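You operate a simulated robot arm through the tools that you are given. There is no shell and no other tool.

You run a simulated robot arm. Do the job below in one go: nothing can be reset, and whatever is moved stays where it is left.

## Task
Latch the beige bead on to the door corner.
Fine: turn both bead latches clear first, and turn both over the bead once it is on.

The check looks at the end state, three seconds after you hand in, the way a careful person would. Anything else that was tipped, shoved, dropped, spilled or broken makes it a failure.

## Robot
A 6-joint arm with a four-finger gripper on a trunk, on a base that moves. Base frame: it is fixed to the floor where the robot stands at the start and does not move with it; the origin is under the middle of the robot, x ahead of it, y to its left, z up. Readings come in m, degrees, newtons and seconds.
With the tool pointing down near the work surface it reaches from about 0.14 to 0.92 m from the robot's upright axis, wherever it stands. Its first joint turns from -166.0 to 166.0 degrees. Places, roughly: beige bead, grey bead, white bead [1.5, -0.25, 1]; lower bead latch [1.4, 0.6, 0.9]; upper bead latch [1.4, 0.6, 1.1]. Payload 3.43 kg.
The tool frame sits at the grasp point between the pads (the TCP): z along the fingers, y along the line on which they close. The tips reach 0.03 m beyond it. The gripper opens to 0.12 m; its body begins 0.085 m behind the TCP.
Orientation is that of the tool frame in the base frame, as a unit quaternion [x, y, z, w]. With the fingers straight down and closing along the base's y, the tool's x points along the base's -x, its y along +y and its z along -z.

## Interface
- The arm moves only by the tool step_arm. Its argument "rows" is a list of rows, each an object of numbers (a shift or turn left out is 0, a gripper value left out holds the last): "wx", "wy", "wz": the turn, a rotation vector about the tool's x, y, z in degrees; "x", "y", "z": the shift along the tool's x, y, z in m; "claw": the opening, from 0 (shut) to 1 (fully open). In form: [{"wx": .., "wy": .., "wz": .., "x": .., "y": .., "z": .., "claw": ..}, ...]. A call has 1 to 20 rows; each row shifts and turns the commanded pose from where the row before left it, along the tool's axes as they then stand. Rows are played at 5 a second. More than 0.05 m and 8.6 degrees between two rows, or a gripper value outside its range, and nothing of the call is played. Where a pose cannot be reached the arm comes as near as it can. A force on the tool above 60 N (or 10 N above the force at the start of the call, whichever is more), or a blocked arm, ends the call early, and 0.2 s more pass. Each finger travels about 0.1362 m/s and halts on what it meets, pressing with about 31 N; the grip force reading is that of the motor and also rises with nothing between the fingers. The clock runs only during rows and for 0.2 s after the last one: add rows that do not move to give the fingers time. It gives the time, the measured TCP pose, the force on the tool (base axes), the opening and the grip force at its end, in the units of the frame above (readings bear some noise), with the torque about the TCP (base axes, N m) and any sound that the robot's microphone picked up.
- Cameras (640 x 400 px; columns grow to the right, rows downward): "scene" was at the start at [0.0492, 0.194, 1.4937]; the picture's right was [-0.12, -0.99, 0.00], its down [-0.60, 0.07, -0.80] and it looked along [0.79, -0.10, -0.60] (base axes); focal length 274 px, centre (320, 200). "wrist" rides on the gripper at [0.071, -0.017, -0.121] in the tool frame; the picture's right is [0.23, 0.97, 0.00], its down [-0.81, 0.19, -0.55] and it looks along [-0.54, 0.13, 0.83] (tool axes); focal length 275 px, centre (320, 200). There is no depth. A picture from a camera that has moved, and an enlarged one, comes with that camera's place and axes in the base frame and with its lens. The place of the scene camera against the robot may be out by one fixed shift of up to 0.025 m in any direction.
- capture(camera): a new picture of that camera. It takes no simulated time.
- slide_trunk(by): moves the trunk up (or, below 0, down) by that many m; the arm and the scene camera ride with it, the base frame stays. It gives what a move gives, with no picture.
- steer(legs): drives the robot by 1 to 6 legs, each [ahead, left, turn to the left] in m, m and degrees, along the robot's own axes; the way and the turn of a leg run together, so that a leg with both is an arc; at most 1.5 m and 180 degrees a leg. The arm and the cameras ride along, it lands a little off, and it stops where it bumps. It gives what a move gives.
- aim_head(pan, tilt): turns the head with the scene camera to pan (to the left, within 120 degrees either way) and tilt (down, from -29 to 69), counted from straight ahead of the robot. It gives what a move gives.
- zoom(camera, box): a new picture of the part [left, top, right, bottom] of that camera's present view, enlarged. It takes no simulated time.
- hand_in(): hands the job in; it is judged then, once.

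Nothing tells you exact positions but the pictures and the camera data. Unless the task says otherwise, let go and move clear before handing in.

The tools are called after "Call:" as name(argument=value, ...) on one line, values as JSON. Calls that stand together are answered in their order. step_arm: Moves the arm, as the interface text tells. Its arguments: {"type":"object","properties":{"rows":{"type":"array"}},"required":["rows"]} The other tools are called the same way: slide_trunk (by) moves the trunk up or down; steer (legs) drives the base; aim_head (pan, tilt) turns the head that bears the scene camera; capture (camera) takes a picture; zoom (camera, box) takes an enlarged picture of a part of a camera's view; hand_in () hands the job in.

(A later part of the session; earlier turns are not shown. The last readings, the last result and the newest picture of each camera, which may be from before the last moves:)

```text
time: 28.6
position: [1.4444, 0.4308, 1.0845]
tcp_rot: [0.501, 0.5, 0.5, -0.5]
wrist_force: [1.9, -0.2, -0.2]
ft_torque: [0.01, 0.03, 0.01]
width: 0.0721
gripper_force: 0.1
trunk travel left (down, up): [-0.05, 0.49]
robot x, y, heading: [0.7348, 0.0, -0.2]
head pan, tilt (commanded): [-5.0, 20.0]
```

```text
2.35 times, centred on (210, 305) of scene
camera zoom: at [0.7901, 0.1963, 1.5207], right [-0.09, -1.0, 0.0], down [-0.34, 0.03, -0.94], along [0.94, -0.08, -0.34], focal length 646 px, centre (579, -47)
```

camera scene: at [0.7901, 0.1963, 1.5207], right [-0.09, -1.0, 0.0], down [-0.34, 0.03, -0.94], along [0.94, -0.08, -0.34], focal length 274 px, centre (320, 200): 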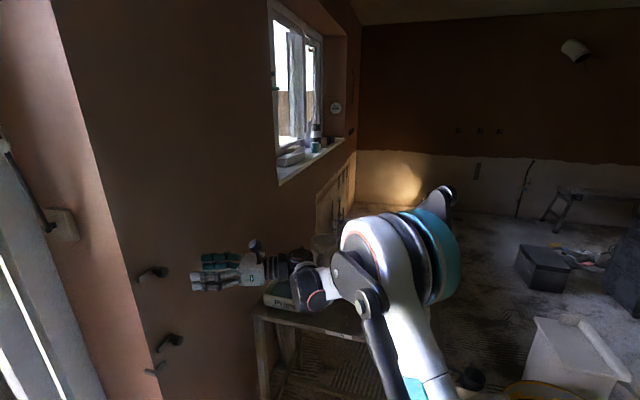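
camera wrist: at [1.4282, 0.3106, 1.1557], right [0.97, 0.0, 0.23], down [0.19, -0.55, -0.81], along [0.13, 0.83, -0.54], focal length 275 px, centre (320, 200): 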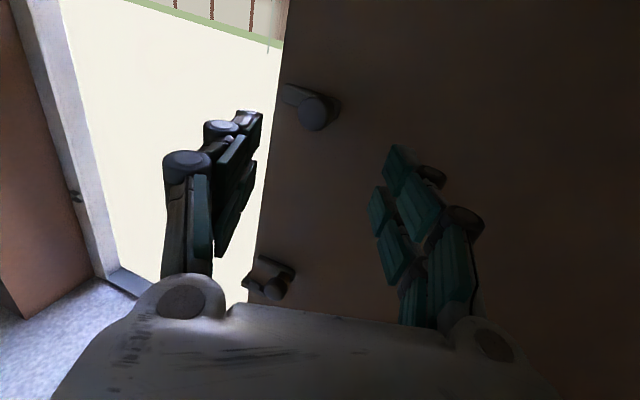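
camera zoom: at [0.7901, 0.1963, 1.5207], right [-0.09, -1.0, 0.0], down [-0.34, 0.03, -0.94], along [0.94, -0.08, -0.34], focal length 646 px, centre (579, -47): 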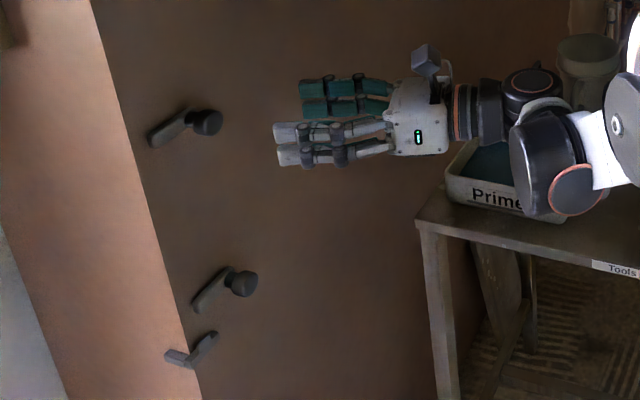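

The latch stems look tilted in plan, so the wall seems yawed relative to my axes. I check the wall's direction from the window lines before working on it.

Call:
zoom(camera="scene", box=[240, 0, 400, 100])

Call:
zoom(camera="scene", box=[240, 110, 400, 210])

Call:
zoom(camera="scene", box=[100, 240, 220, 390])

```text
4.00 times, centred on (320, 50) of scene
camera zoom: at [0.7901, 0.1963, 1.5207], right [-0.09, -1.0, 0.0], down [-0.34, 0.03, -0.94], along [0.94, -0.08, -0.34], focal length 1098 px, centre (320, 800)
```

zoom: 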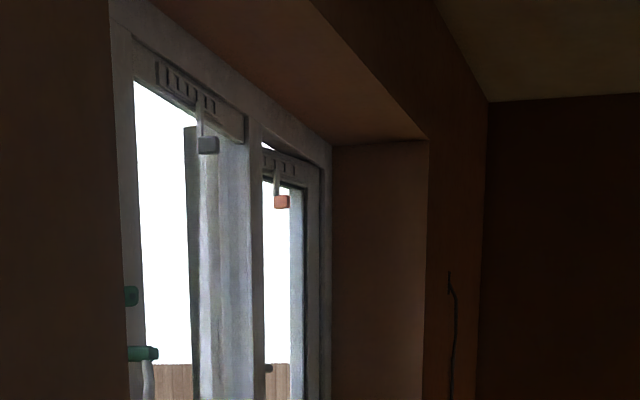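

```text
4.00 times, centred on (320, 160) of scene
camera zoom: at [0.7901, 0.1963, 1.5207], right [-0.09, -1.0, 0.0], down [-0.34, 0.03, -0.94], along [0.94, -0.08, -0.34], focal length 1098 px, centre (320, 360)
```

zoom: 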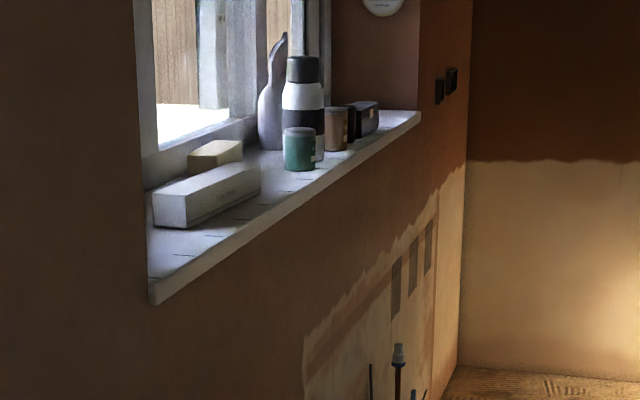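

```text
2.67 times, centred on (160, 315) of scene
camera zoom: at [0.7901, 0.1963, 1.5207], right [-0.09, -1.0, 0.0], down [-0.34, 0.03, -0.94], along [0.94, -0.08, -0.34], focal length 732 px, centre (747, -107)
```

zoom: 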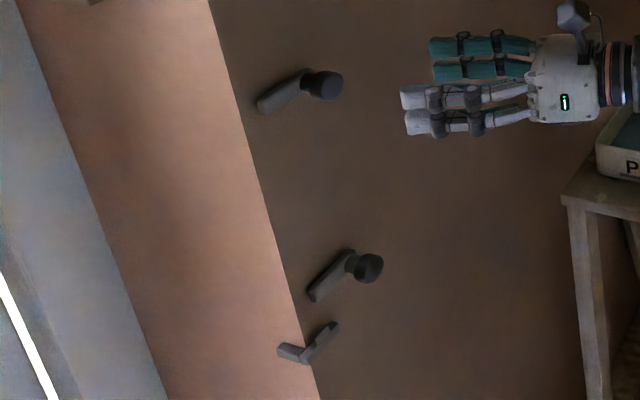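

The window lines and the foot bracket both indicate the wall runs about 22 degrees off the x axis (going towards -y). I turn the tool by -22 degrees to face it squarely and check the alignment along the latch stem.

Call:
step_arm(rows=[{"wx": -7.333}, {"wx": -7.333}, {"wx": -7.334}, {"y": -0.0445, "x": 0.005}, {}])

Call:
zoom(camera="wrist", box=[260, 70, 380, 150])

Call:
capture(camera="wrist")

```text
time: 29.8
position: [1.3989, 0.4485, 1.0932]
tcp_rot: [0.587, 0.395, 0.587, -0.395]
wrist_force: [-0.7, 1.4, 0.3]
ft_torque: [-0.01, 0.03, -0.06]
width: 0.072
gripper_force: 0.0
trunk travel left (down, up): [-0.05, 0.49]
robot x, y, heading: [0.7324, -0.001, 0.2]
head pan, tilt (commanded): [-5.0, 20.0]
```

```text
5.00 times, centred on (320, 110) of wrist
camera zoom: at [1.3389, 0.3426, 1.165], right [0.9, -0.37, 0.23], down [-0.03, -0.58, -0.81], along [0.43, 0.72, -0.54], focal length 1376 px, centre (320, 650)
```

zoom: 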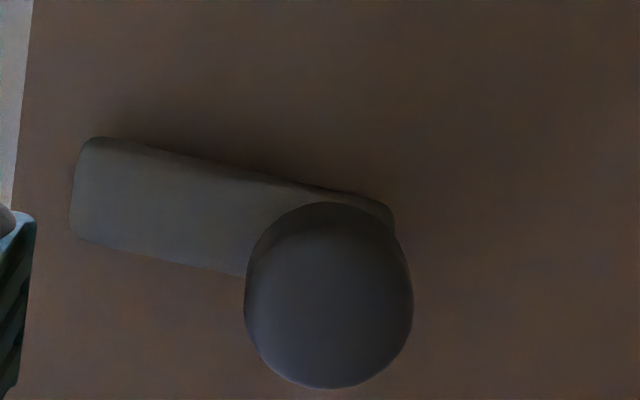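

```text
taken
camera wrist: at [1.3389, 0.3426, 1.165], right [0.9, -0.37, 0.23], down [-0.03, -0.58, -0.81], along [0.43, 0.72, -0.54], focal length 275 px, centre (320, 200)
```

wrist: 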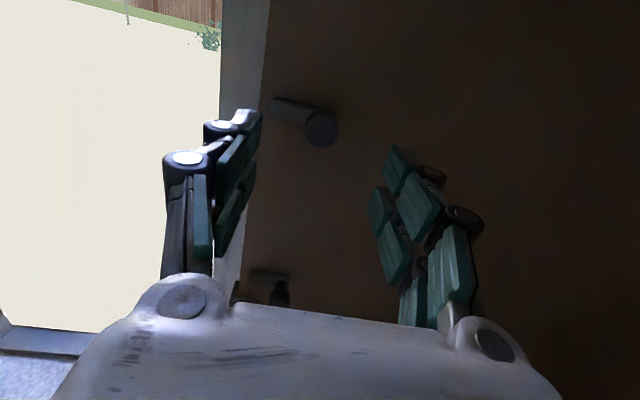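

The tool now faces the wall squarely, and the knob is about 0.10 m ahead on the axis. I correct by a few millimetres and advance so that the finger pads flank the knob, short of the tongue.

Call:
step_arm(rows=[{"x": -0.004, "y": 0.002}, {"z": 0.035}, {"z": 0.035}, {}])

Call:
capture(camera="wrist")

Call:
zoom(camera="wrist", box=[240, 80, 400, 200])

Call:
zoom(camera="scene", box=[100, 230, 240, 370])

```text
time: 30.8
position: [1.4312, 0.5117, 1.0891]
tcp_rot: [0.586, 0.395, 0.587, -0.395]
wrist_force: [1.2, 0.2, -0.5]
ft_torque: [0.04, -0.02, -0.04]
width: 0.072
gripper_force: 0.1
trunk travel left (down, up): [-0.05, 0.49]
robot x, y, heading: [0.7359, -0.0007, 0.1]
head pan, tilt (commanded): [-5.0, 20.0]
```

```text
taken
camera wrist: at [1.3713, 0.4062, 1.1602], right [0.9, -0.37, 0.23], down [-0.03, -0.58, -0.81], along [0.43, 0.72, -0.54], focal length 275 px, centre (320, 200)
```

wrist: 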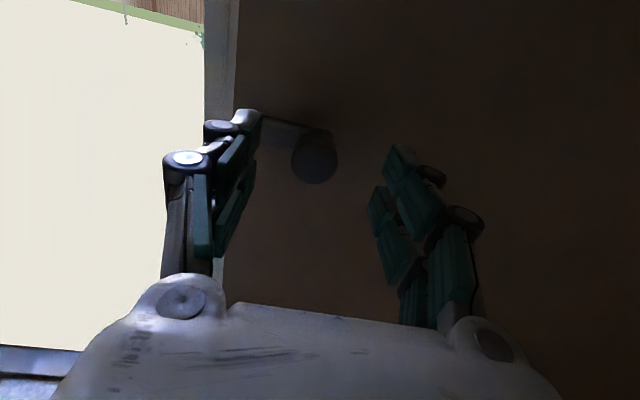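

```text
3.33 times, centred on (320, 140) of wrist
camera zoom: at [1.3713, 0.4062, 1.1602], right [0.9, -0.37, 0.23], down [-0.03, -0.58, -0.81], along [0.43, 0.72, -0.54], focal length 918 px, centre (320, 400)
```

zoom: 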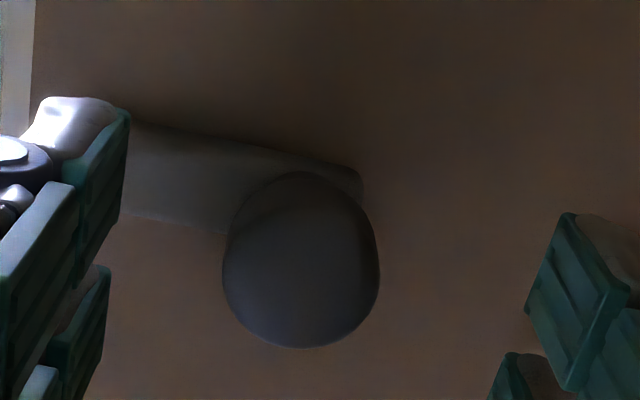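

```text
2.86 times, centred on (170, 300) of scene
camera zoom: at [0.7896, 0.1965, 1.5207], right [-0.09, -1.0, 0.0], down [-0.34, 0.03, -0.94], along [0.94, -0.08, -0.34], focal length 784 px, centre (749, -86)
```

zoom: 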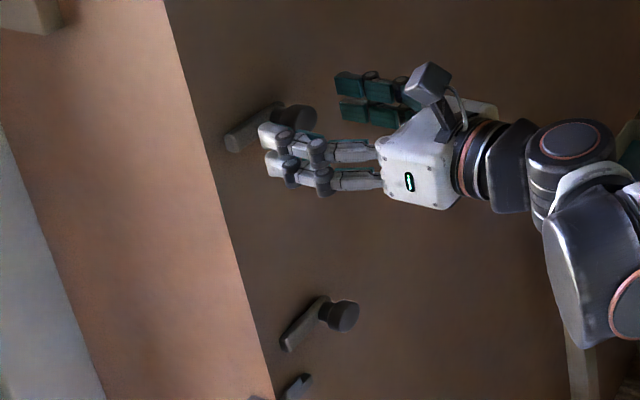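

The knob is 4 mm left of the tool axis. I correct that, go in 25 mm and close on the knob.

Call:
step_arm(rows=[{"y": -0.004}, {"z": 0.025}, {"claw": 0.2}, {"claw": 0.2}, {"claw": 0.0}, {}, {}])

Call:
capture(camera="wrist")

Call:
zoom(camera="scene", box=[100, 230, 240, 370])

```text
time: 32.4
position: [1.4368, 0.5359, 1.0893]
tcp_rot: [0.587, 0.394, 0.587, -0.395]
wrist_force: [-0.1, -7.5, 3.4]
ft_torque: [-0.05, 0.04, 0.23]
width: 0.0247
gripper_force: 45.0
trunk travel left (down, up): [-0.05, 0.49]
robot x, y, heading: [0.7314, -0.0001, 0.1]
head pan, tilt (commanded): [-5.0, 20.0]
```

```text
taken
camera wrist: at [1.3766, 0.4301, 1.1606], right [0.9, -0.37, 0.23], down [-0.03, -0.58, -0.81], along [0.43, 0.72, -0.54], focal length 275 px, centre (320, 200)
```

wrist: 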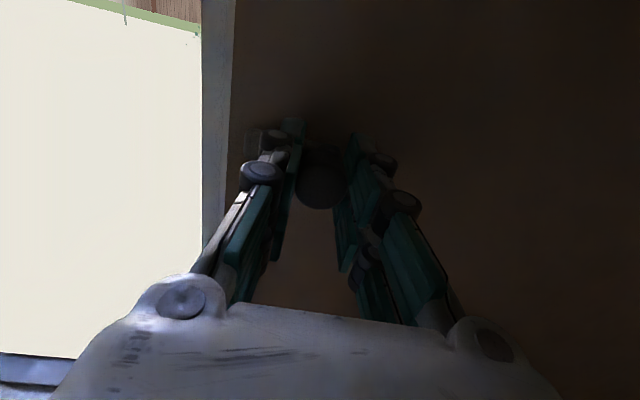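

```text
2.86 times, centred on (170, 300) of scene
camera zoom: at [0.7893, 0.1949, 1.521], right [-0.09, -1.0, 0.0], down [-0.34, 0.03, -0.94], along [0.94, -0.08, -0.34], focal length 784 px, centre (749, -86)
```

zoom: 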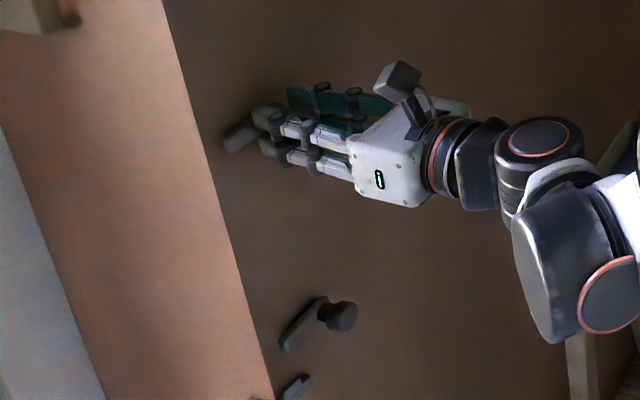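

The fingers hold the knob (about 25 mm across). I turn it clockwise as seen from the front so the tongue swings up and away from the corner.

Call:
step_arm(rows=[{"wz": 8.0}, {"wz": 8.0}, {"wz": 8.0}, {"wz": 8.0}])

Call:
zoom(camera="scene", box=[100, 230, 240, 370])

Call:
capture(camera="wrist")

```text
time: 33.4
position: [1.4362, 0.5363, 1.0901]
tcp_rot: [0.673, 0.217, 0.454, -0.542]
wrist_force: [13.3, 9.3, 8.6]
ft_torque: [-0.45, 0.17, 0.58]
width: 0.0248
gripper_force: 45.4
trunk travel left (down, up): [-0.05, 0.49]
robot x, y, heading: [0.7366, 0.0021, -0.1]
head pan, tilt (commanded): [-5.0, 20.0]
```

```text
2.86 times, centred on (170, 300) of scene
camera zoom: at [0.7904, 0.1966, 1.5208], right [-0.09, -1.0, 0.0], down [-0.34, 0.03, -0.94], along [0.94, -0.08, -0.34], focal length 784 px, centre (749, -86)
```

zoom: 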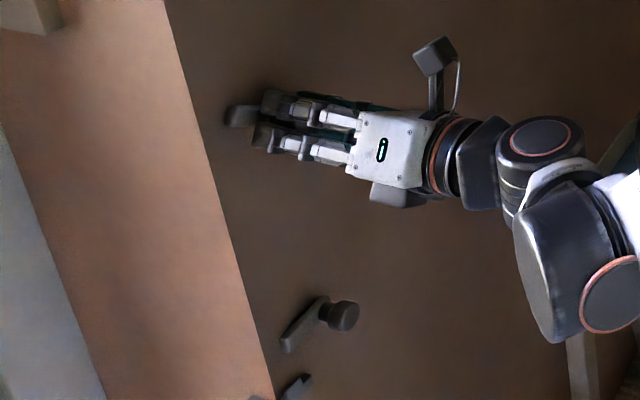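

```text
taken
camera wrist: at [1.4141, 0.415, 1.159], right [0.88, -0.36, -0.32], down [-0.46, -0.41, -0.79], along [0.15, 0.84, -0.52], focal length 275 px, centre (320, 200)
```

wrist: 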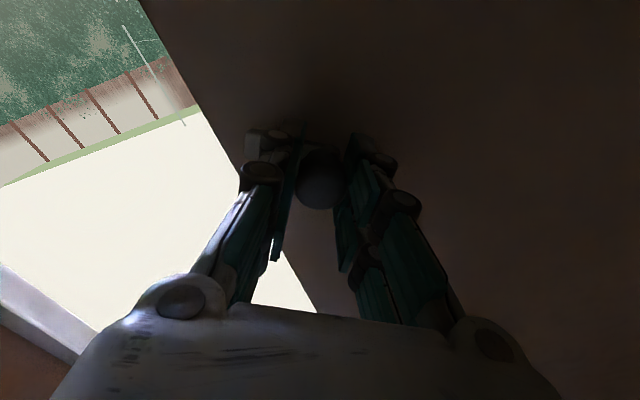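

The tongue is turning with the tool. I keep on turning.

Call:
step_arm(rows=[{"wz": 8.0}, {"wz": 8.0}, {"wz": 8.0}, {"wz": 8.0}, {"wz": 8.0}, {"wz": 8.0}])

Call:
zoom(camera="scene", box=[100, 230, 240, 370])

```text
time: 34.8
position: [1.4347, 0.5359, 1.0897]
tcp_rot: [0.703, -0.075, 0.195, -0.68]
wrist_force: [26.7, 23.8, 32.2]
ft_torque: [0.34, -0.15, -0.14]
width: 0.0248
gripper_force: 45.0
trunk travel left (down, up): [-0.05, 0.49]
robot x, y, heading: [0.7328, 0.0008, -0.1]
head pan, tilt (commanded): [-5.0, 20.0]
```

```text
2.86 times, centred on (170, 300) of scene
camera zoom: at [0.7899, 0.1968, 1.5208], right [-0.09, -1.0, 0.0], down [-0.34, 0.03, -0.94], along [0.94, -0.08, -0.34], focal length 784 px, centre (749, -86)
```

zoom: 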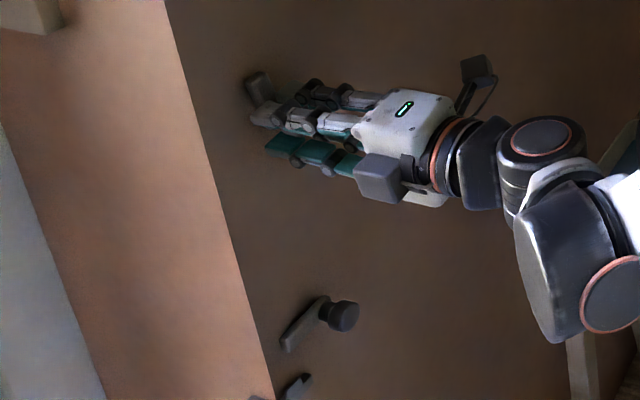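

The tongue is nearly upright, but the tool feels about 48 N of side load. I ease the pose by a couple of millimetres before turning further.

Call:
step_arm(rows=[{"y": -0.002, "x": 0.001, "z": 0.001}, {}])

```text
time: 35.4
position: [1.4357, 0.5351, 1.0898]
tcp_rot: [0.704, -0.073, 0.194, -0.68]
wrist_force: [-6.5, -5.3, -13.4]
ft_torque: [-0.03, 0.02, -0.4]
width: 0.0249
gripper_force: 45.4
trunk travel left (down, up): [-0.05, 0.49]
robot x, y, heading: [0.7319, -0.0011, -0.4]
head pan, tilt (commanded): [-5.0, 20.0]
```

The load dropped. I continue turning in small steps, past upright.

Call:
step_arm(rows=[{"wz": 8.0}, {"wz": 8.0}])

Call:
step_arm(rows=[{"wz": 8.0}])

Call:
zoom(camera="scene", box=[100, 230, 240, 370])

```text
time: 36.0
position: [1.4354, 0.5366, 1.0906]
tcp_rot: [-0.665, 0.129, -0.158, 0.719]
wrist_force: [-1.3, -7.8, -11.9]
ft_torque: [-1.08, 0.44, -0.15]
width: 0.0254
gripper_force: 45.0
out of reach, approached as far as the arm can: row 1, 2
trunk travel left (down, up): [-0.05, 0.49]
robot x, y, heading: [0.7354, -0.0019, -0.3]
head pan, tilt (commanded): [-5.0, 20.0]
stopped in row 2: the force on the tool passed its limit at 70 N (the readings are from after the stop); the commanded pose is now the measured one
```

```text
time: 36.4
position: [1.4356, 0.5352, 1.089]
tcp_rot: [-0.642, 0.155, -0.148, 0.737]
wrist_force: [-5.7, -16.2, -2.4]
ft_torque: [-1.72, -0.18, -0.3]
width: 0.0267
gripper_force: 45.4
out of reach, approached as far as the arm can: row 1
trunk travel left (down, up): [-0.05, 0.49]
robot x, y, heading: [0.733, -0.0016, -0.5]
head pan, tilt (commanded): [-5.0, 20.0]
stopped in row 1: the force on the tool passed its limit at 72 N (the readings are from after the stop); the commanded pose is now the measured one
```

```text
2.86 times, centred on (170, 300) of scene
camera zoom: at [0.7898, 0.1926, 1.5213], right [-0.09, -1.0, 0.0], down [-0.34, 0.03, -0.94], along [0.94, -0.09, -0.34], focal length 784 px, centre (749, -86)
```

zoom: 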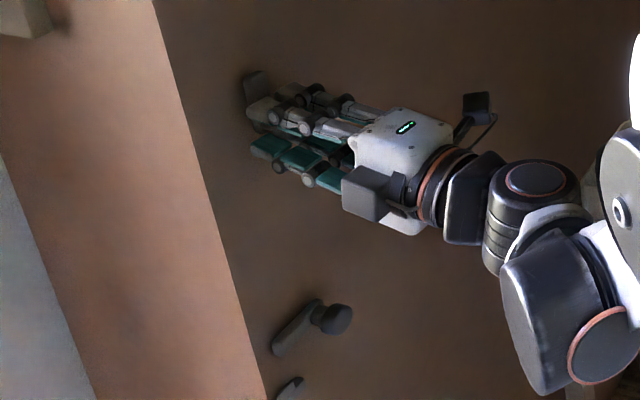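

The wrist has reached its limit at about 90 degrees, and the tongue stands upright, clear of the flange strip. I release and back off to verify.

Call:
step_arm(rows=[{"claw": 0.6}, {"claw": 0.6}, {"claw": 0.6}, {"z": -0.04}, {"z": -0.04}])

Call:
zoom(camera="scene", box=[100, 230, 240, 370])

Call:
capture(camera="wrist")

```text
time: 37.6
position: [1.4023, 0.4694, 1.0791]
tcp_rot: [-0.639, 0.151, -0.152, 0.739]
wrist_force: [0.1, 0.1, -0.2]
ft_torque: [-0.01, -0.03, -0.03]
width: 0.0719
gripper_force: 0.0
trunk travel left (down, up): [-0.05, 0.49]
robot x, y, heading: [0.7344, -0.0038, -0.3]
head pan, tilt (commanded): [-5.0, 20.0]
```

```text
2.86 times, centred on (170, 300) of scene
camera zoom: at [0.7897, 0.1948, 1.5208], right [-0.09, -1.0, 0.0], down [-0.34, 0.03, -0.94], along [0.94, -0.09, -0.34], focal length 784 px, centre (749, -86)
```

zoom: 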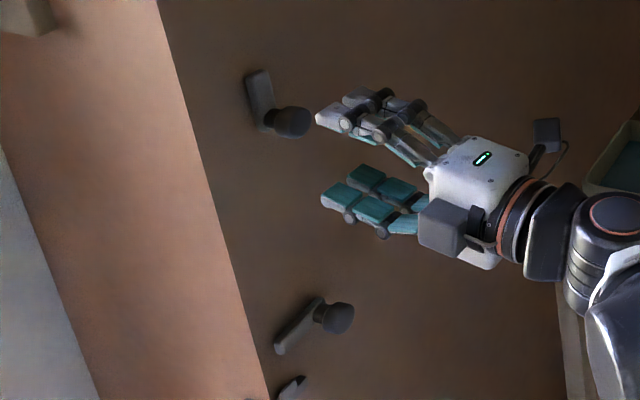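

```text
taken
camera wrist: at [1.4175, 0.3286, 1.0762], right [0.24, 0.04, -0.97], down [-0.96, -0.13, -0.24], along [-0.14, 0.99, 0.01], focal length 275 px, centre (320, 200)
```

wrist: 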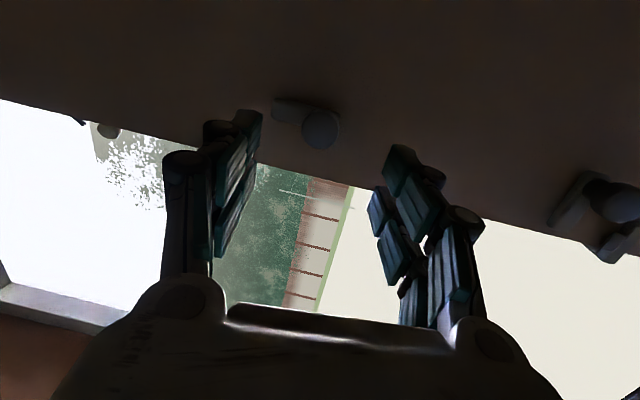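

The upper latch stands upright and clear. Next I turn the tool back to -15 degrees roll and lower it in front of the lower knob.

Call:
step_arm(rows=[{"wx": -0.2346, "wy": -0.7148, "wz": -8.173, "z": -0.005}, {"wx": -0.2346, "wy": -0.7148, "wz": -8.173}, {"wx": -0.2346, "wy": -0.7148, "wz": -8.173}, {"wx": -0.2346, "wy": -0.7148, "wz": -8.173}, {"wx": -0.2346, "wy": -0.7148, "wz": -8.173}, {"wx": -0.2346, "wy": -0.7148, "wz": -8.173}, {"wx": -0.2346, "wy": -0.7148, "wz": -8.173}, {"wx": -0.2346, "wy": -0.7148, "wz": -8.173}, {"wx": -0.2346, "wy": -0.7148, "wz": -8.173}, {"wx": -0.2346, "wy": -0.7148, "wz": -8.173}, {"wx": -0.2346, "wy": -0.7148, "wz": -8.173}, {"wx": -0.2346, "wy": -0.7148, "wz": -8.173}, {"wx": -0.2346, "wy": -0.7148, "wz": -8.173}])

Call:
step_arm(rows=[{"x": -0.0432, "y": -0.0096, "z": -0.002}, {"x": -0.0432, "y": -0.0096, "z": -0.002}, {"x": -0.0432, "y": -0.0096}, {"x": -0.0432, "y": -0.0096}, {"x": -0.0432, "y": -0.0096}, {}])

Call:
capture(camera="wrist")

Call:
capture(camera="scene")

```text
time: 40.4
position: [1.3992, 0.4629, 1.0776]
tcp_rot: [0.534, 0.468, 0.628, -0.319]
wrist_force: [-0.1, -0.5, 0.7]
ft_torque: [0.03, -0.01, -0.06]
width: 0.072
gripper_force: 0.0
trunk travel left (down, up): [-0.05, 0.49]
robot x, y, heading: [0.7353, -0.0025, -0.1]
head pan, tilt (commanded): [-5.0, 20.0]
```

```text
time: 41.8
position: [1.4039, 0.4503, 0.8529]
tcp_rot: [0.533, 0.469, 0.627, -0.32]
wrist_force: [-1.1, 0.2, -0.1]
ft_torque: [0.0, 0.0, 0.01]
width: 0.072
gripper_force: 0.0
trunk travel left (down, up): [-0.05, 0.49]
robot x, y, heading: [0.7361, -0.0033, -0.0]
head pan, tilt (commanded): [-5.0, 20.0]
```

```text
taken
camera wrist: at [1.3298, 0.3506, 0.9189], right [0.83, -0.32, 0.46], down [0.15, -0.66, -0.73], along [0.54, 0.68, -0.5], focal length 275 px, centre (320, 200)
```

wrist: 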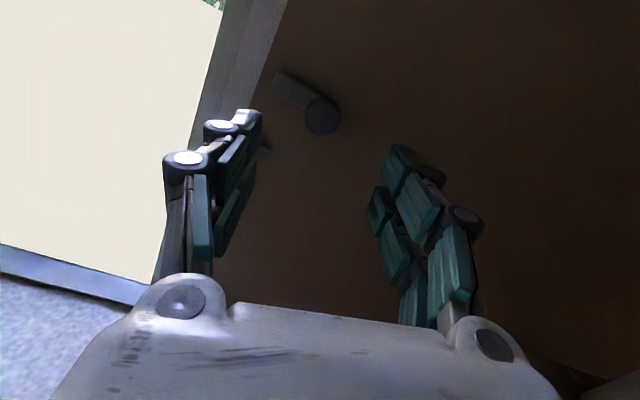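

```text
taken
camera scene: at [0.7903, 0.1949, 1.5208], right [-0.09, -1.0, 0.0], down [-0.34, 0.03, -0.94], along [0.94, -0.09, -0.34], focal length 274 px, centre (320, 200)
```

scene: 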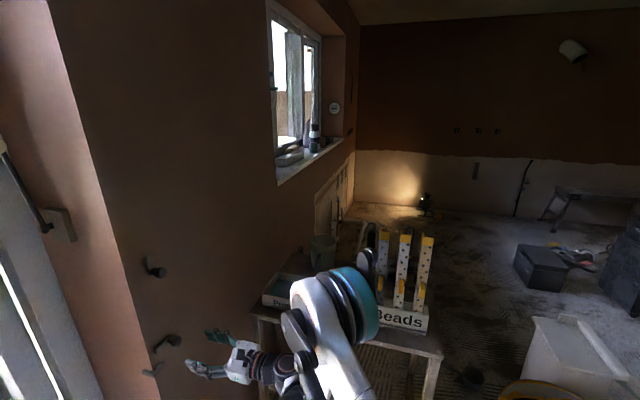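

The lower knob is close to the tool axis. I zoom for the exact offset and check the arm's elbow against the bead rack.

Call:
zoom(camera="wrist", box=[250, 60, 390, 160])

Call:
zoom(camera="scene", box=[240, 210, 460, 390])

Call:
zoom(camera="scene", box=[100, 240, 240, 390])

```text
4.00 times, centred on (320, 110) of wrist
camera zoom: at [1.3298, 0.3506, 0.9189], right [0.83, -0.32, 0.46], down [0.15, -0.66, -0.73], along [0.54, 0.68, -0.5], focal length 1101 px, centre (320, 560)
```

zoom: 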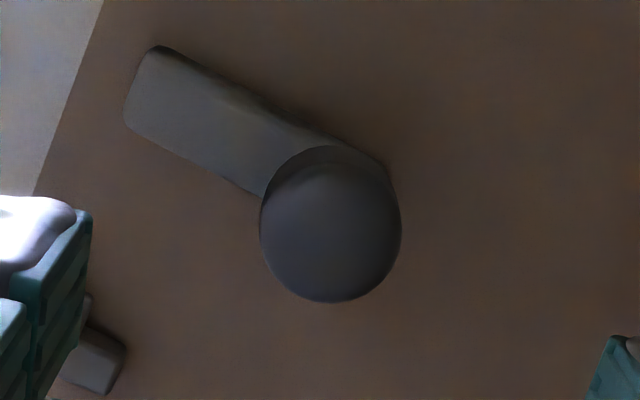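

```text
2.22 times, centred on (350, 300) of scene
camera zoom: at [0.7903, 0.1949, 1.5208], right [-0.09, -1.0, 0.0], down [-0.34, 0.03, -0.94], along [0.94, -0.09, -0.34], focal length 610 px, centre (253, -22)
```

zoom: 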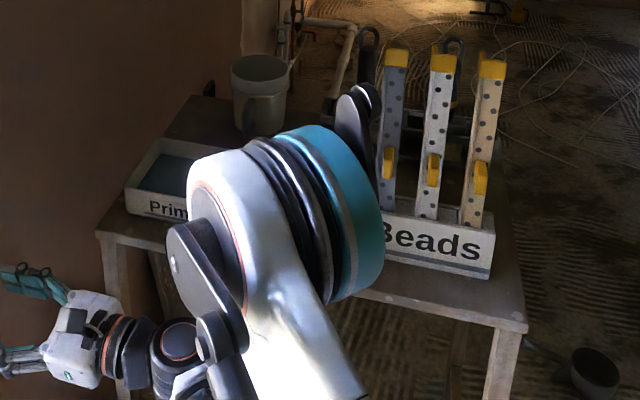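

```text
2.67 times, centred on (170, 315) of scene
camera zoom: at [0.7903, 0.1949, 1.5208], right [-0.09, -1.0, 0.0], down [-0.34, 0.03, -0.94], along [0.94, -0.09, -0.34], focal length 732 px, centre (720, -107)
```

zoom: 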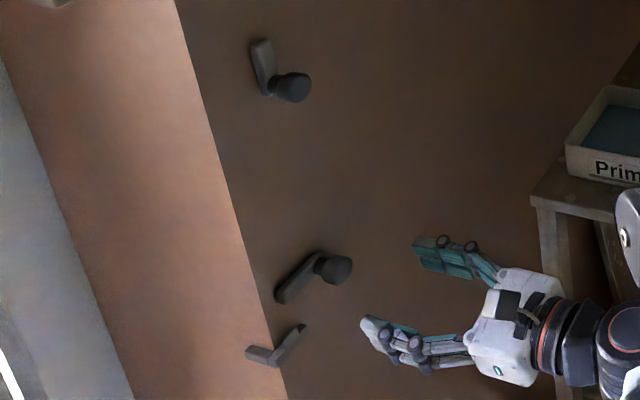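

The lower knob is 7 mm above the axis and about 0.094 m ahead. I correct and advance most of the way, then check again.

Call:
step_arm(rows=[{"x": 0.007}, {"z": 0.03}, {"z": 0.03}, {}])

Call:
zoom(camera="wrist", box=[240, 80, 400, 200])

```text
time: 42.8
position: [1.4247, 0.5098, 0.861]
tcp_rot: [0.534, 0.467, 0.627, -0.321]
wrist_force: [-0.2, 0.3, 0.3]
ft_torque: [0.02, 0.02, -0.02]
width: 0.0719
gripper_force: 0.0
trunk travel left (down, up): [-0.05, 0.49]
robot x, y, heading: [0.7328, 0.0001, -0.4]
head pan, tilt (commanded): [-5.0, 20.0]
```

```text
3.33 times, centred on (320, 140) of wrist
camera zoom: at [1.3504, 0.4102, 0.9272], right [0.83, -0.32, 0.46], down [0.15, -0.66, -0.73], along [0.54, 0.68, -0.5], focal length 918 px, centre (320, 400)
```

zoom: 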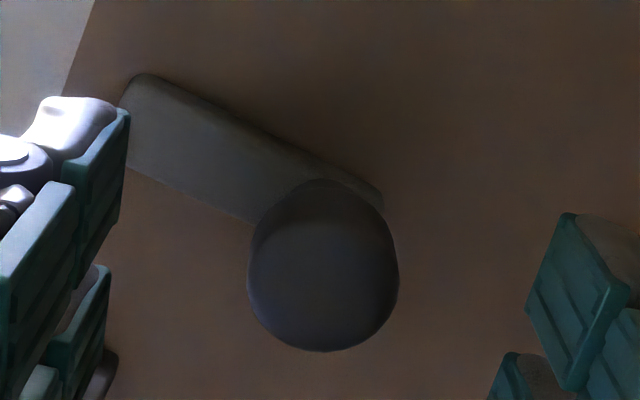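

The knob is centred. I go in 24 mm and close on it, then turn it clockwise in stages.

Call:
step_arm(rows=[{"z": 0.024}, {"claw": 0.2}, {"claw": 0.2}, {"claw": 0.0}, {}, {}])

Call:
step_arm(rows=[{"wz": 8.0}, {"wz": 8.0}, {"wz": 8.0}, {"wz": 8.0}])

Call:
zoom(camera="scene", box=[100, 240, 240, 390])

```text
time: 44.2
position: [1.4352, 0.5308, 0.8601]
tcp_rot: [0.535, 0.467, 0.628, -0.319]
wrist_force: [14.4, -6.1, 0.3]
ft_torque: [-0.35, 0.1, -0.28]
width: 0.0255
gripper_force: 45.2
trunk travel left (down, up): [-0.05, 0.49]
robot x, y, heading: [0.7307, -0.0004, -0.4]
head pan, tilt (commanded): [-5.0, 20.0]
```

```text
time: 45.2
position: [1.4353, 0.5312, 0.8607]
tcp_rot: [0.644, 0.301, 0.514, -0.481]
wrist_force: [12.0, -20.8, -19.2]
ft_torque: [-1.04, 0.4, 0.18]
width: 0.0256
gripper_force: 44.9
trunk travel left (down, up): [-0.05, 0.49]
robot x, y, heading: [0.7337, -0.003, 0.1]
head pan, tilt (commanded): [-5.0, 20.0]
```

```text
2.67 times, centred on (170, 315) of scene
camera zoom: at [0.7927, 0.194, 1.5206], right [-0.09, -1.0, 0.0], down [-0.34, 0.03, -0.94], along [0.93, -0.09, -0.34], focal length 732 px, centre (720, -107)
```

zoom: 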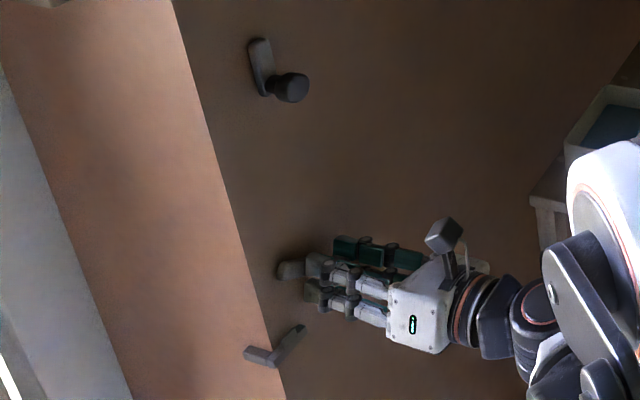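

The lower tongue follows. I ease the side load slightly and turn further.

Call:
step_arm(rows=[{"x": -0.0007, "y": 0.0012, "z": -0.0005, "wz": 8.0}, {"wz": 8.0}, {"wz": 8.0}])

Call:
step_arm(rows=[{"wz": 8.0}, {"wz": 8.0}])

Call:
zoom(camera="scene", box=[100, 240, 240, 390])

```text
time: 46.0
position: [1.4344, 0.5314, 0.8604]
tcp_rot: [0.691, 0.161, 0.403, -0.578]
wrist_force: [21.5, -11.7, -6.7]
ft_torque: [-0.37, 0.13, 0.3]
width: 0.0257
gripper_force: 45.2
trunk travel left (down, up): [-0.05, 0.49]
robot x, y, heading: [0.7349, -0.0013, -0.2]
head pan, tilt (commanded): [-5.0, 20.0]
```

```text
time: 46.6
position: [1.4344, 0.5331, 0.8599]
tcp_rot: [0.707, 0.064, 0.318, -0.629]
wrist_force: [26.3, -8.4, -0.7]
ft_torque: [-0.05, 0.02, 0.37]
width: 0.0254
gripper_force: 45.0
trunk travel left (down, up): [-0.05, 0.49]
robot x, y, heading: [0.7338, -0.0029, -0.3]
head pan, tilt (commanded): [-5.0, 20.0]
```

```text
2.67 times, centred on (170, 315) of scene
camera zoom: at [0.7924, 0.1941, 1.5208], right [-0.09, -1.0, 0.0], down [-0.34, 0.03, -0.94], along [0.94, -0.09, -0.34], focal length 732 px, centre (720, -107)
```

zoom: 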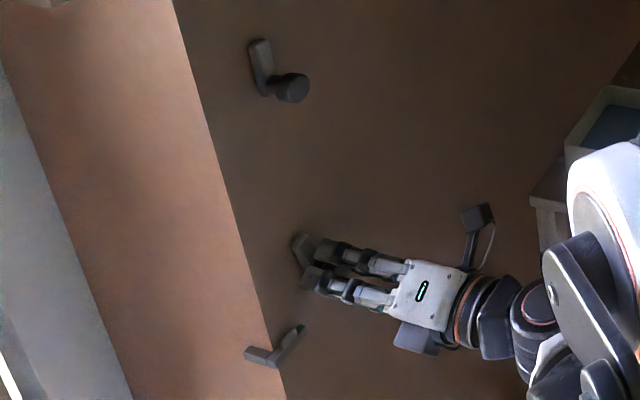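

About 72 degrees done. I relieve the x load and continue to nearly upright.

Call:
step_arm(rows=[{"x": 0.0009, "y": 0.0006, "wz": 7.0}, {"wz": 7.0}])

Call:
step_arm(rows=[{"wz": 6.0}, {"wz": 6.0}])

Call:
zoom(camera="scene", box=[100, 240, 240, 390])

```text
time: 47.2
position: [1.4337, 0.5322, 0.8595]
tcp_rot: [0.71, -0.022, 0.24, -0.662]
wrist_force: [9.6, -14.5, -11.5]
ft_torque: [-0.38, -0.43, -0.17]
width: 0.0253
gripper_force: 44.7
trunk travel left (down, up): [-0.05, 0.49]
robot x, y, heading: [0.7342, -0.0031, -0.5]
head pan, tilt (commanded): [-5.0, 20.0]
```

```text
time: 47.8
position: [1.4347, 0.5311, 0.8609]
tcp_rot: [0.699, -0.09, 0.175, -0.688]
wrist_force: [5.3, -15.9, -13.7]
ft_torque: [-0.55, 0.09, 0.38]
width: 0.0256
gripper_force: 44.6
trunk travel left (down, up): [-0.05, 0.49]
robot x, y, heading: [0.7339, -0.0046, -0.4]
head pan, tilt (commanded): [-5.0, 20.0]
```

```text
2.67 times, centred on (170, 315) of scene
camera zoom: at [0.7915, 0.1943, 1.5206], right [-0.09, -1.0, 0.0], down [-0.34, 0.03, -0.94], along [0.94, -0.09, -0.34], focal length 732 px, centre (720, -107)
```

zoom: 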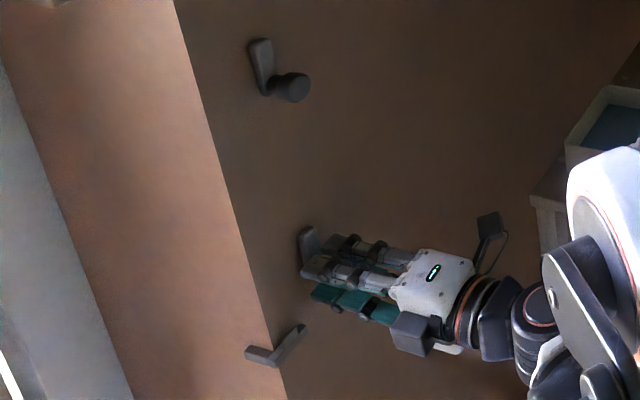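

The lower tongue is now upright too. I release, back off and check both latches.

Call:
step_arm(rows=[{"claw": 0.6}, {"claw": 0.6}, {"claw": 0.6}, {"z": -0.05}, {"z": -0.05}, {"z": -0.03}])

Call:
zoom(camera="scene", box=[100, 240, 240, 390])

Call:
capture(camera="scene")

Call:
capture(camera="wrist")

```text
time: 49.2
position: [1.3863, 0.41, 0.8621]
tcp_rot: [0.699, -0.089, 0.177, -0.687]
wrist_force: [-0.9, 0.1, 0.4]
ft_torque: [-0.02, -0.01, 0.05]
width: 0.072
gripper_force: 0.1
trunk travel left (down, up): [-0.05, 0.49]
robot x, y, heading: [0.7326, -0.0038, -0.1]
head pan, tilt (commanded): [-5.0, 20.0]
```

```text
2.67 times, centred on (170, 315) of scene
camera zoom: at [0.7899, 0.1947, 1.5208], right [-0.09, -1.0, 0.0], down [-0.34, 0.03, -0.94], along [0.94, -0.09, -0.34], focal length 732 px, centre (720, -107)
```

zoom: 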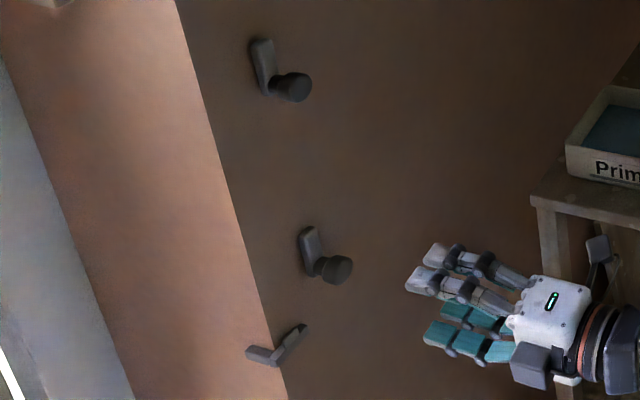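

```text
taken
camera scene: at [0.7899, 0.1947, 1.5208], right [-0.09, -1.0, 0.0], down [-0.34, 0.03, -0.94], along [0.94, -0.09, -0.34], focal length 274 px, centre (320, 200)
```

scene: 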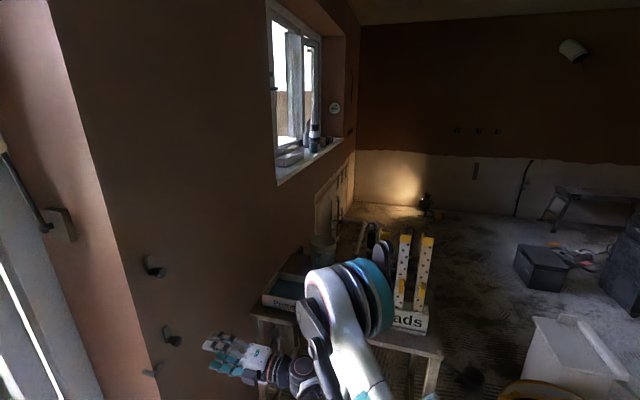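

```text
taken
camera wrist: at [1.4083, 0.2731, 0.8883], right [0.33, -0.12, -0.94], down [-0.93, -0.22, -0.3], along [-0.17, 0.97, -0.19], focal length 275 px, centre (320, 200)
```

wrist: 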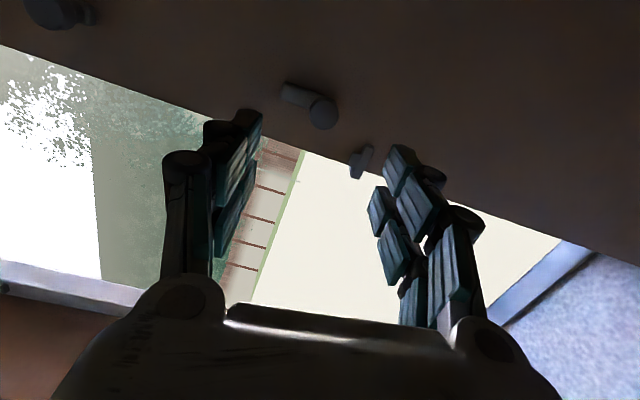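

Both tongues now stand clear. The bead box is turned by the same 22 degrees as the wall, so I will approach the bead along (0.93, -0.37); I retreat, raise and turn the tool that way.

Call:
step_arm(rows=[{"z": -0.035, "y": -0.03}, {"z": -0.035, "y": -0.03}, {"z": -0.035, "y": -0.03}, {"z": -0.035, "y": -0.03}, {"z": -0.035, "y": -0.03}, {"z": -0.035, "y": -0.03, "claw": 1.0}, {"wz": -8.3}, {"wz": -8.3}, {"wz": -8.3}, {"wz": -8.3}, {"wz": -8.3}, {"wz": -8.3}, {"wz": -8.3}, {"wz": -8.3}, {"wz": -8.3}, {"wz": -8.3}])

Call:
capture(camera="scene")

```text
time: 52.6
position: [1.3003, 0.2285, 1.0486]
tcp_rot: [0.59, 0.395, 0.58, -0.399]
wrist_force: [-0.6, 0.7, 0.0]
ft_torque: [-0.02, -0.01, -0.03]
width: 0.1201
gripper_force: 0.1
out of reach, approached as far as the arm can: row 1
trunk travel left (down, up): [-0.05, 0.49]
robot x, y, heading: [0.7358, -0.0013, -0.3]
head pan, tilt (commanded): [-5.0, 20.0]
```

```text
taken
camera scene: at [0.7898, 0.1946, 1.5208], right [-0.09, -1.0, 0.0], down [-0.34, 0.03, -0.94], along [0.94, -0.09, -0.34], focal length 274 px, centre (320, 200)
```

scene: 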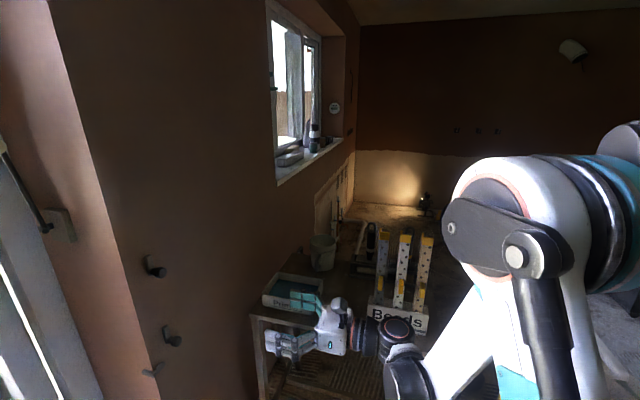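

I turn the tool to face the bead box squarely and move across in front of it.

Call:
step_arm(rows=[{"wx": -8.182}, {"wx": -8.182}, {"wx": -8.182}, {"wx": -8.182}, {"wx": -8.182}, {"wx": -8.182}, {"wx": -8.182}, {"wx": -8.182}, {"wx": -8.182}, {"wx": -8.182}, {"wx": -8.182}])

Call:
step_arm(rows=[{"y": 0.044, "z": 0.012}, {"y": 0.044, "z": 0.012}, {"y": 0.044, "z": 0.012}, {"y": 0.044, "z": 0.012}, {"y": 0.044, "z": 0.012}, {"y": 0.044, "z": 0.012}, {"y": 0.044, "z": 0.012}, {}])

Call:
capture(camera="wrist")

Call:
capture(camera="scene")

```text
time: 55.0
position: [1.3097, 0.2298, 1.0727]
tcp_rot: [0.698, -0.114, 0.698, 0.111]
wrist_force: [0.3, -0.3, -0.3]
ft_torque: [0.0, 0.0, 0.05]
width: 0.1201
gripper_force: 0.1
out of reach, approached as far as the arm can: row 3, 4, 6
trunk travel left (down, up): [-0.05, 0.49]
robot x, y, heading: [0.7308, -0.0011, -0.5]
head pan, tilt (commanded): [-5.0, 20.0]
```

```text
time: 56.8
position: [1.2982, -0.0859, 1.0888]
tcp_rot: [0.699, -0.114, 0.698, 0.111]
wrist_force: [0.2, -0.4, -0.2]
ft_torque: [0.01, -0.01, 0.03]
width: 0.1202
gripper_force: 0.0
out of reach, approached as far as the arm can: row 4, 5, 6
trunk travel left (down, up): [-0.05, 0.49]
robot x, y, heading: [0.7357, 0.0014, -0.2]
head pan, tilt (commanded): [-5.0, 20.0]
```

```text
taken
camera wrist: at [1.1896, -0.0334, 1.1601], right [-0.3, -0.93, 0.23], down [-0.59, 0.0, -0.81], along [0.75, -0.38, -0.54], focal length 275 px, centre (320, 200)
```

wrist: 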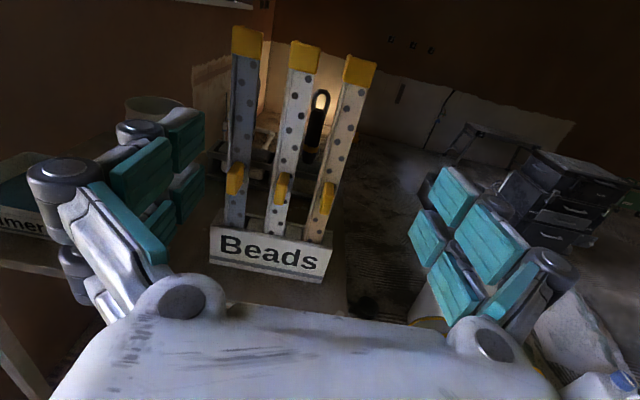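

```text
taken
camera scene: at [0.7897, 0.194, 1.5209], right [-0.09, -1.0, 0.0], down [-0.34, 0.03, -0.94], along [0.94, -0.09, -0.34], focal length 274 px, centre (320, 200)
```

scene: 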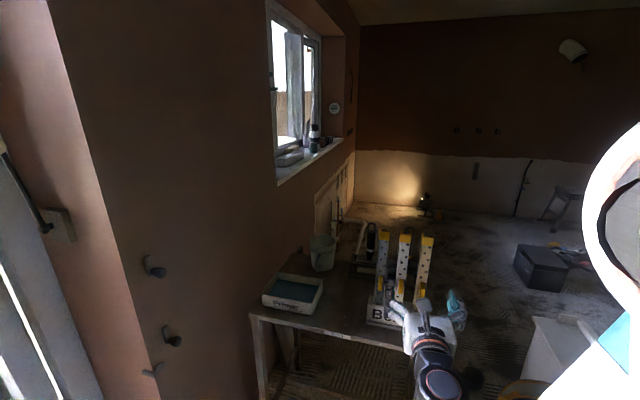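

The box faces me nearly squarely (about 3 degrees off). I zoom on the beads to fix the beige bead's nose and handle.

Call:
zoom(camera="wrist", box=[220, 20, 400, 140])

Call:
zoom(camera="wrist", box=[260, 150, 360, 250])

Call:
zoom(camera="wrist", box=[200, 150, 360, 290])

```text
3.33 times, centred on (310, 80) of wrist
camera zoom: at [1.1896, -0.0334, 1.1601], right [-0.3, -0.93, 0.23], down [-0.59, 0.0, -0.81], along [0.75, -0.38, -0.54], focal length 918 px, centre (353, 600)
```

zoom: 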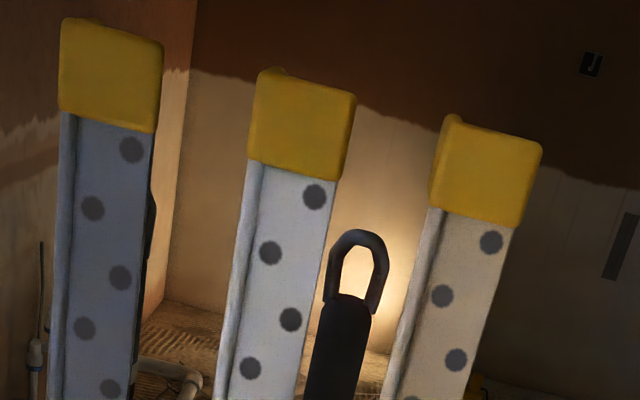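

```text
4.00 times, centred on (310, 200) of wrist
camera zoom: at [1.1896, -0.0334, 1.1601], right [-0.3, -0.93, 0.23], down [-0.59, 0.0, -0.81], along [0.75, -0.38, -0.54], focal length 1101 px, centre (360, 200)
```

zoom: 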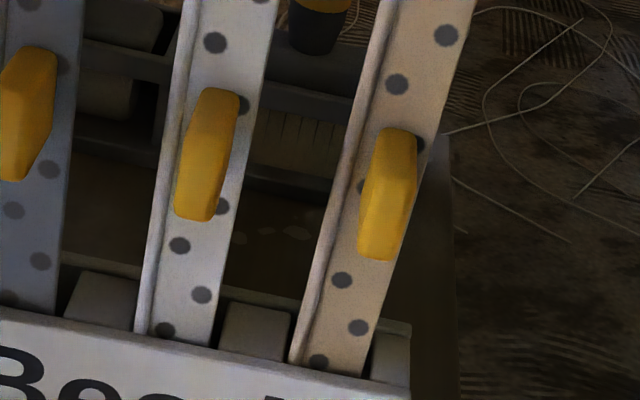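

```text
2.86 times, centred on (280, 220) of wrist
camera zoom: at [1.1896, -0.0334, 1.1601], right [-0.3, -0.93, 0.23], down [-0.59, 0.0, -0.81], along [0.75, -0.38, -0.54], focal length 786 px, centre (434, 143)
```

zoom: 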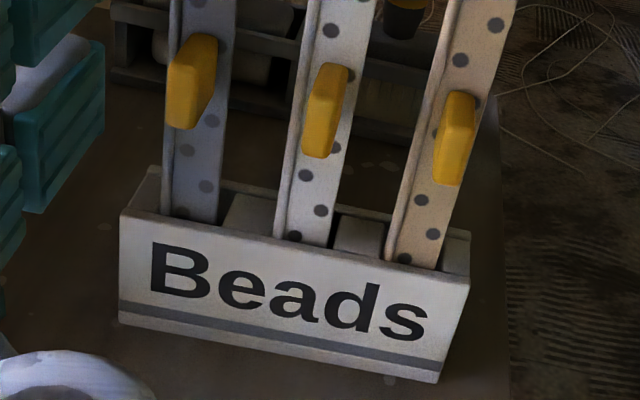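

The beige handle's front is at about (1.455, -0.180), z about 0.945 to 0.985, 14 mm thick, in the middle of the flange. I go to a spot 0.10 m in front of it with the fingers narrowed to 36 mm and check the line-up.

Call:
step_arm(rows=[{"wx": -3.7}, {"x": -0.0315, "y": 0.0074, "z": 0.02}, {"x": -0.0315, "y": 0.0074, "z": 0.02}, {"x": -0.0315, "y": 0.0074, "z": 0.02, "claw": 0.3}, {"x": -0.0315, "y": 0.0074, "z": 0.02}, {}])

Call:
capture(camera="wrist")

Call:
capture(camera="scene")

```text
time: 58.2
position: [1.3984, -0.1474, 1.0392]
tcp_rot: [0.695, -0.137, 0.693, 0.134]
wrist_force: [0.2, 0.4, -0.8]
ft_torque: [-0.03, 0.01, -0.02]
width: 0.0361
gripper_force: 0.1
out of reach, approached as far as the arm can: row 2, 3, 4, 5
trunk travel left (down, up): [-0.05, 0.49]
robot x, y, heading: [0.7324, 0.0002, -0.3]
head pan, tilt (commanded): [-5.0, 20.0]
```

```text
taken
camera wrist: at [1.2946, -0.0869, 1.1099], right [-0.36, -0.9, 0.23], down [-0.59, 0.03, -0.81], along [0.72, -0.43, -0.54], focal length 275 px, centre (320, 200)
```

wrist: 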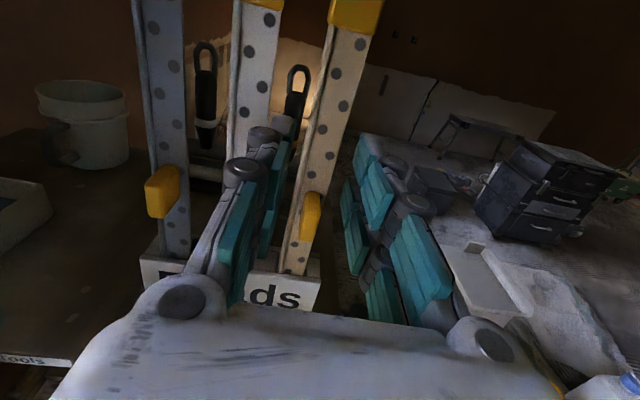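

```text
taken
camera scene: at [0.7903, 0.1943, 1.5208], right [-0.09, -1.0, 0.0], down [-0.34, 0.03, -0.94], along [0.94, -0.09, -0.34], focal length 274 px, centre (320, 200)
```

scene: 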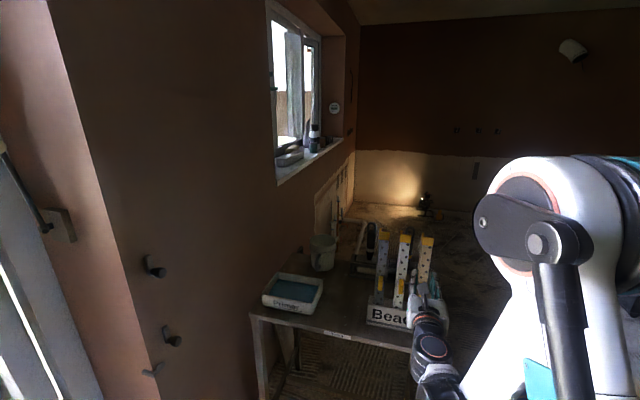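

The arm cannot fold low enough this close to the body, so I back the base up by 0.2 m to give it room; the fingertips are still short of the handles, so this is safe.

Call:
steer(legs=[[-0.2, 0, 0]])

Call:
step_arm(rows=[{"x": -0.02, "z": 0.01}, {"x": -0.02, "z": 0.01}, {"x": -0.02, "z": 0.01}, {"x": -0.016, "z": 0.01}, {}])

Call:
capture(camera="wrist")

```text
time: 59.8
position: [1.2009, -0.145, 1.0385]
tcp_rot: [0.695, -0.137, 0.693, 0.134]
wrist_force: [0.1, 0.0, 0.1]
ft_torque: [-0.02, 0.0, 0.02]
width: 0.036
gripper_force: 0.1
trunk travel left (down, up): [-0.05, 0.49]
robot x, y, heading: [0.5388, -0.004, -0.3]
head pan, tilt (commanded): [-5.0, 20.0]
```

```text
time: 61.0
position: [1.2606, -0.1644, 0.9901]
tcp_rot: [0.696, -0.137, 0.692, 0.133]
wrist_force: [-0.6, 0.1, 0.0]
ft_torque: [0.01, -0.03, 0.0]
width: 0.036
gripper_force: 0.2
out of reach, approached as far as the arm can: row 1, 2, 3, 4
trunk travel left (down, up): [-0.05, 0.49]
robot x, y, heading: [0.5356, -0.0001, -0.3]
head pan, tilt (commanded): [-5.0, 20.0]
```

```text
taken
camera wrist: at [1.1564, -0.1041, 1.0621], right [-0.36, -0.9, 0.23], down [-0.59, 0.04, -0.81], along [0.72, -0.43, -0.54], focal length 275 px, centre (320, 200)
```

wrist: 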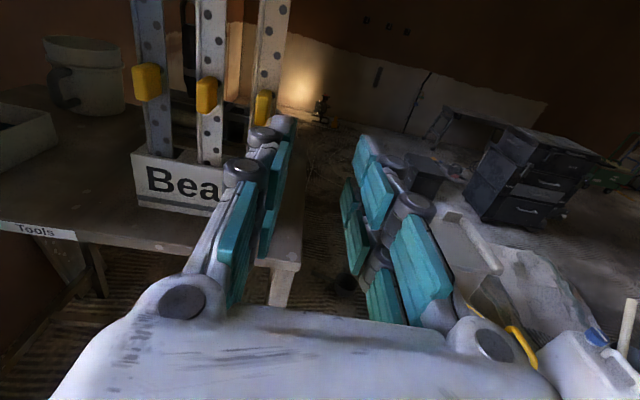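

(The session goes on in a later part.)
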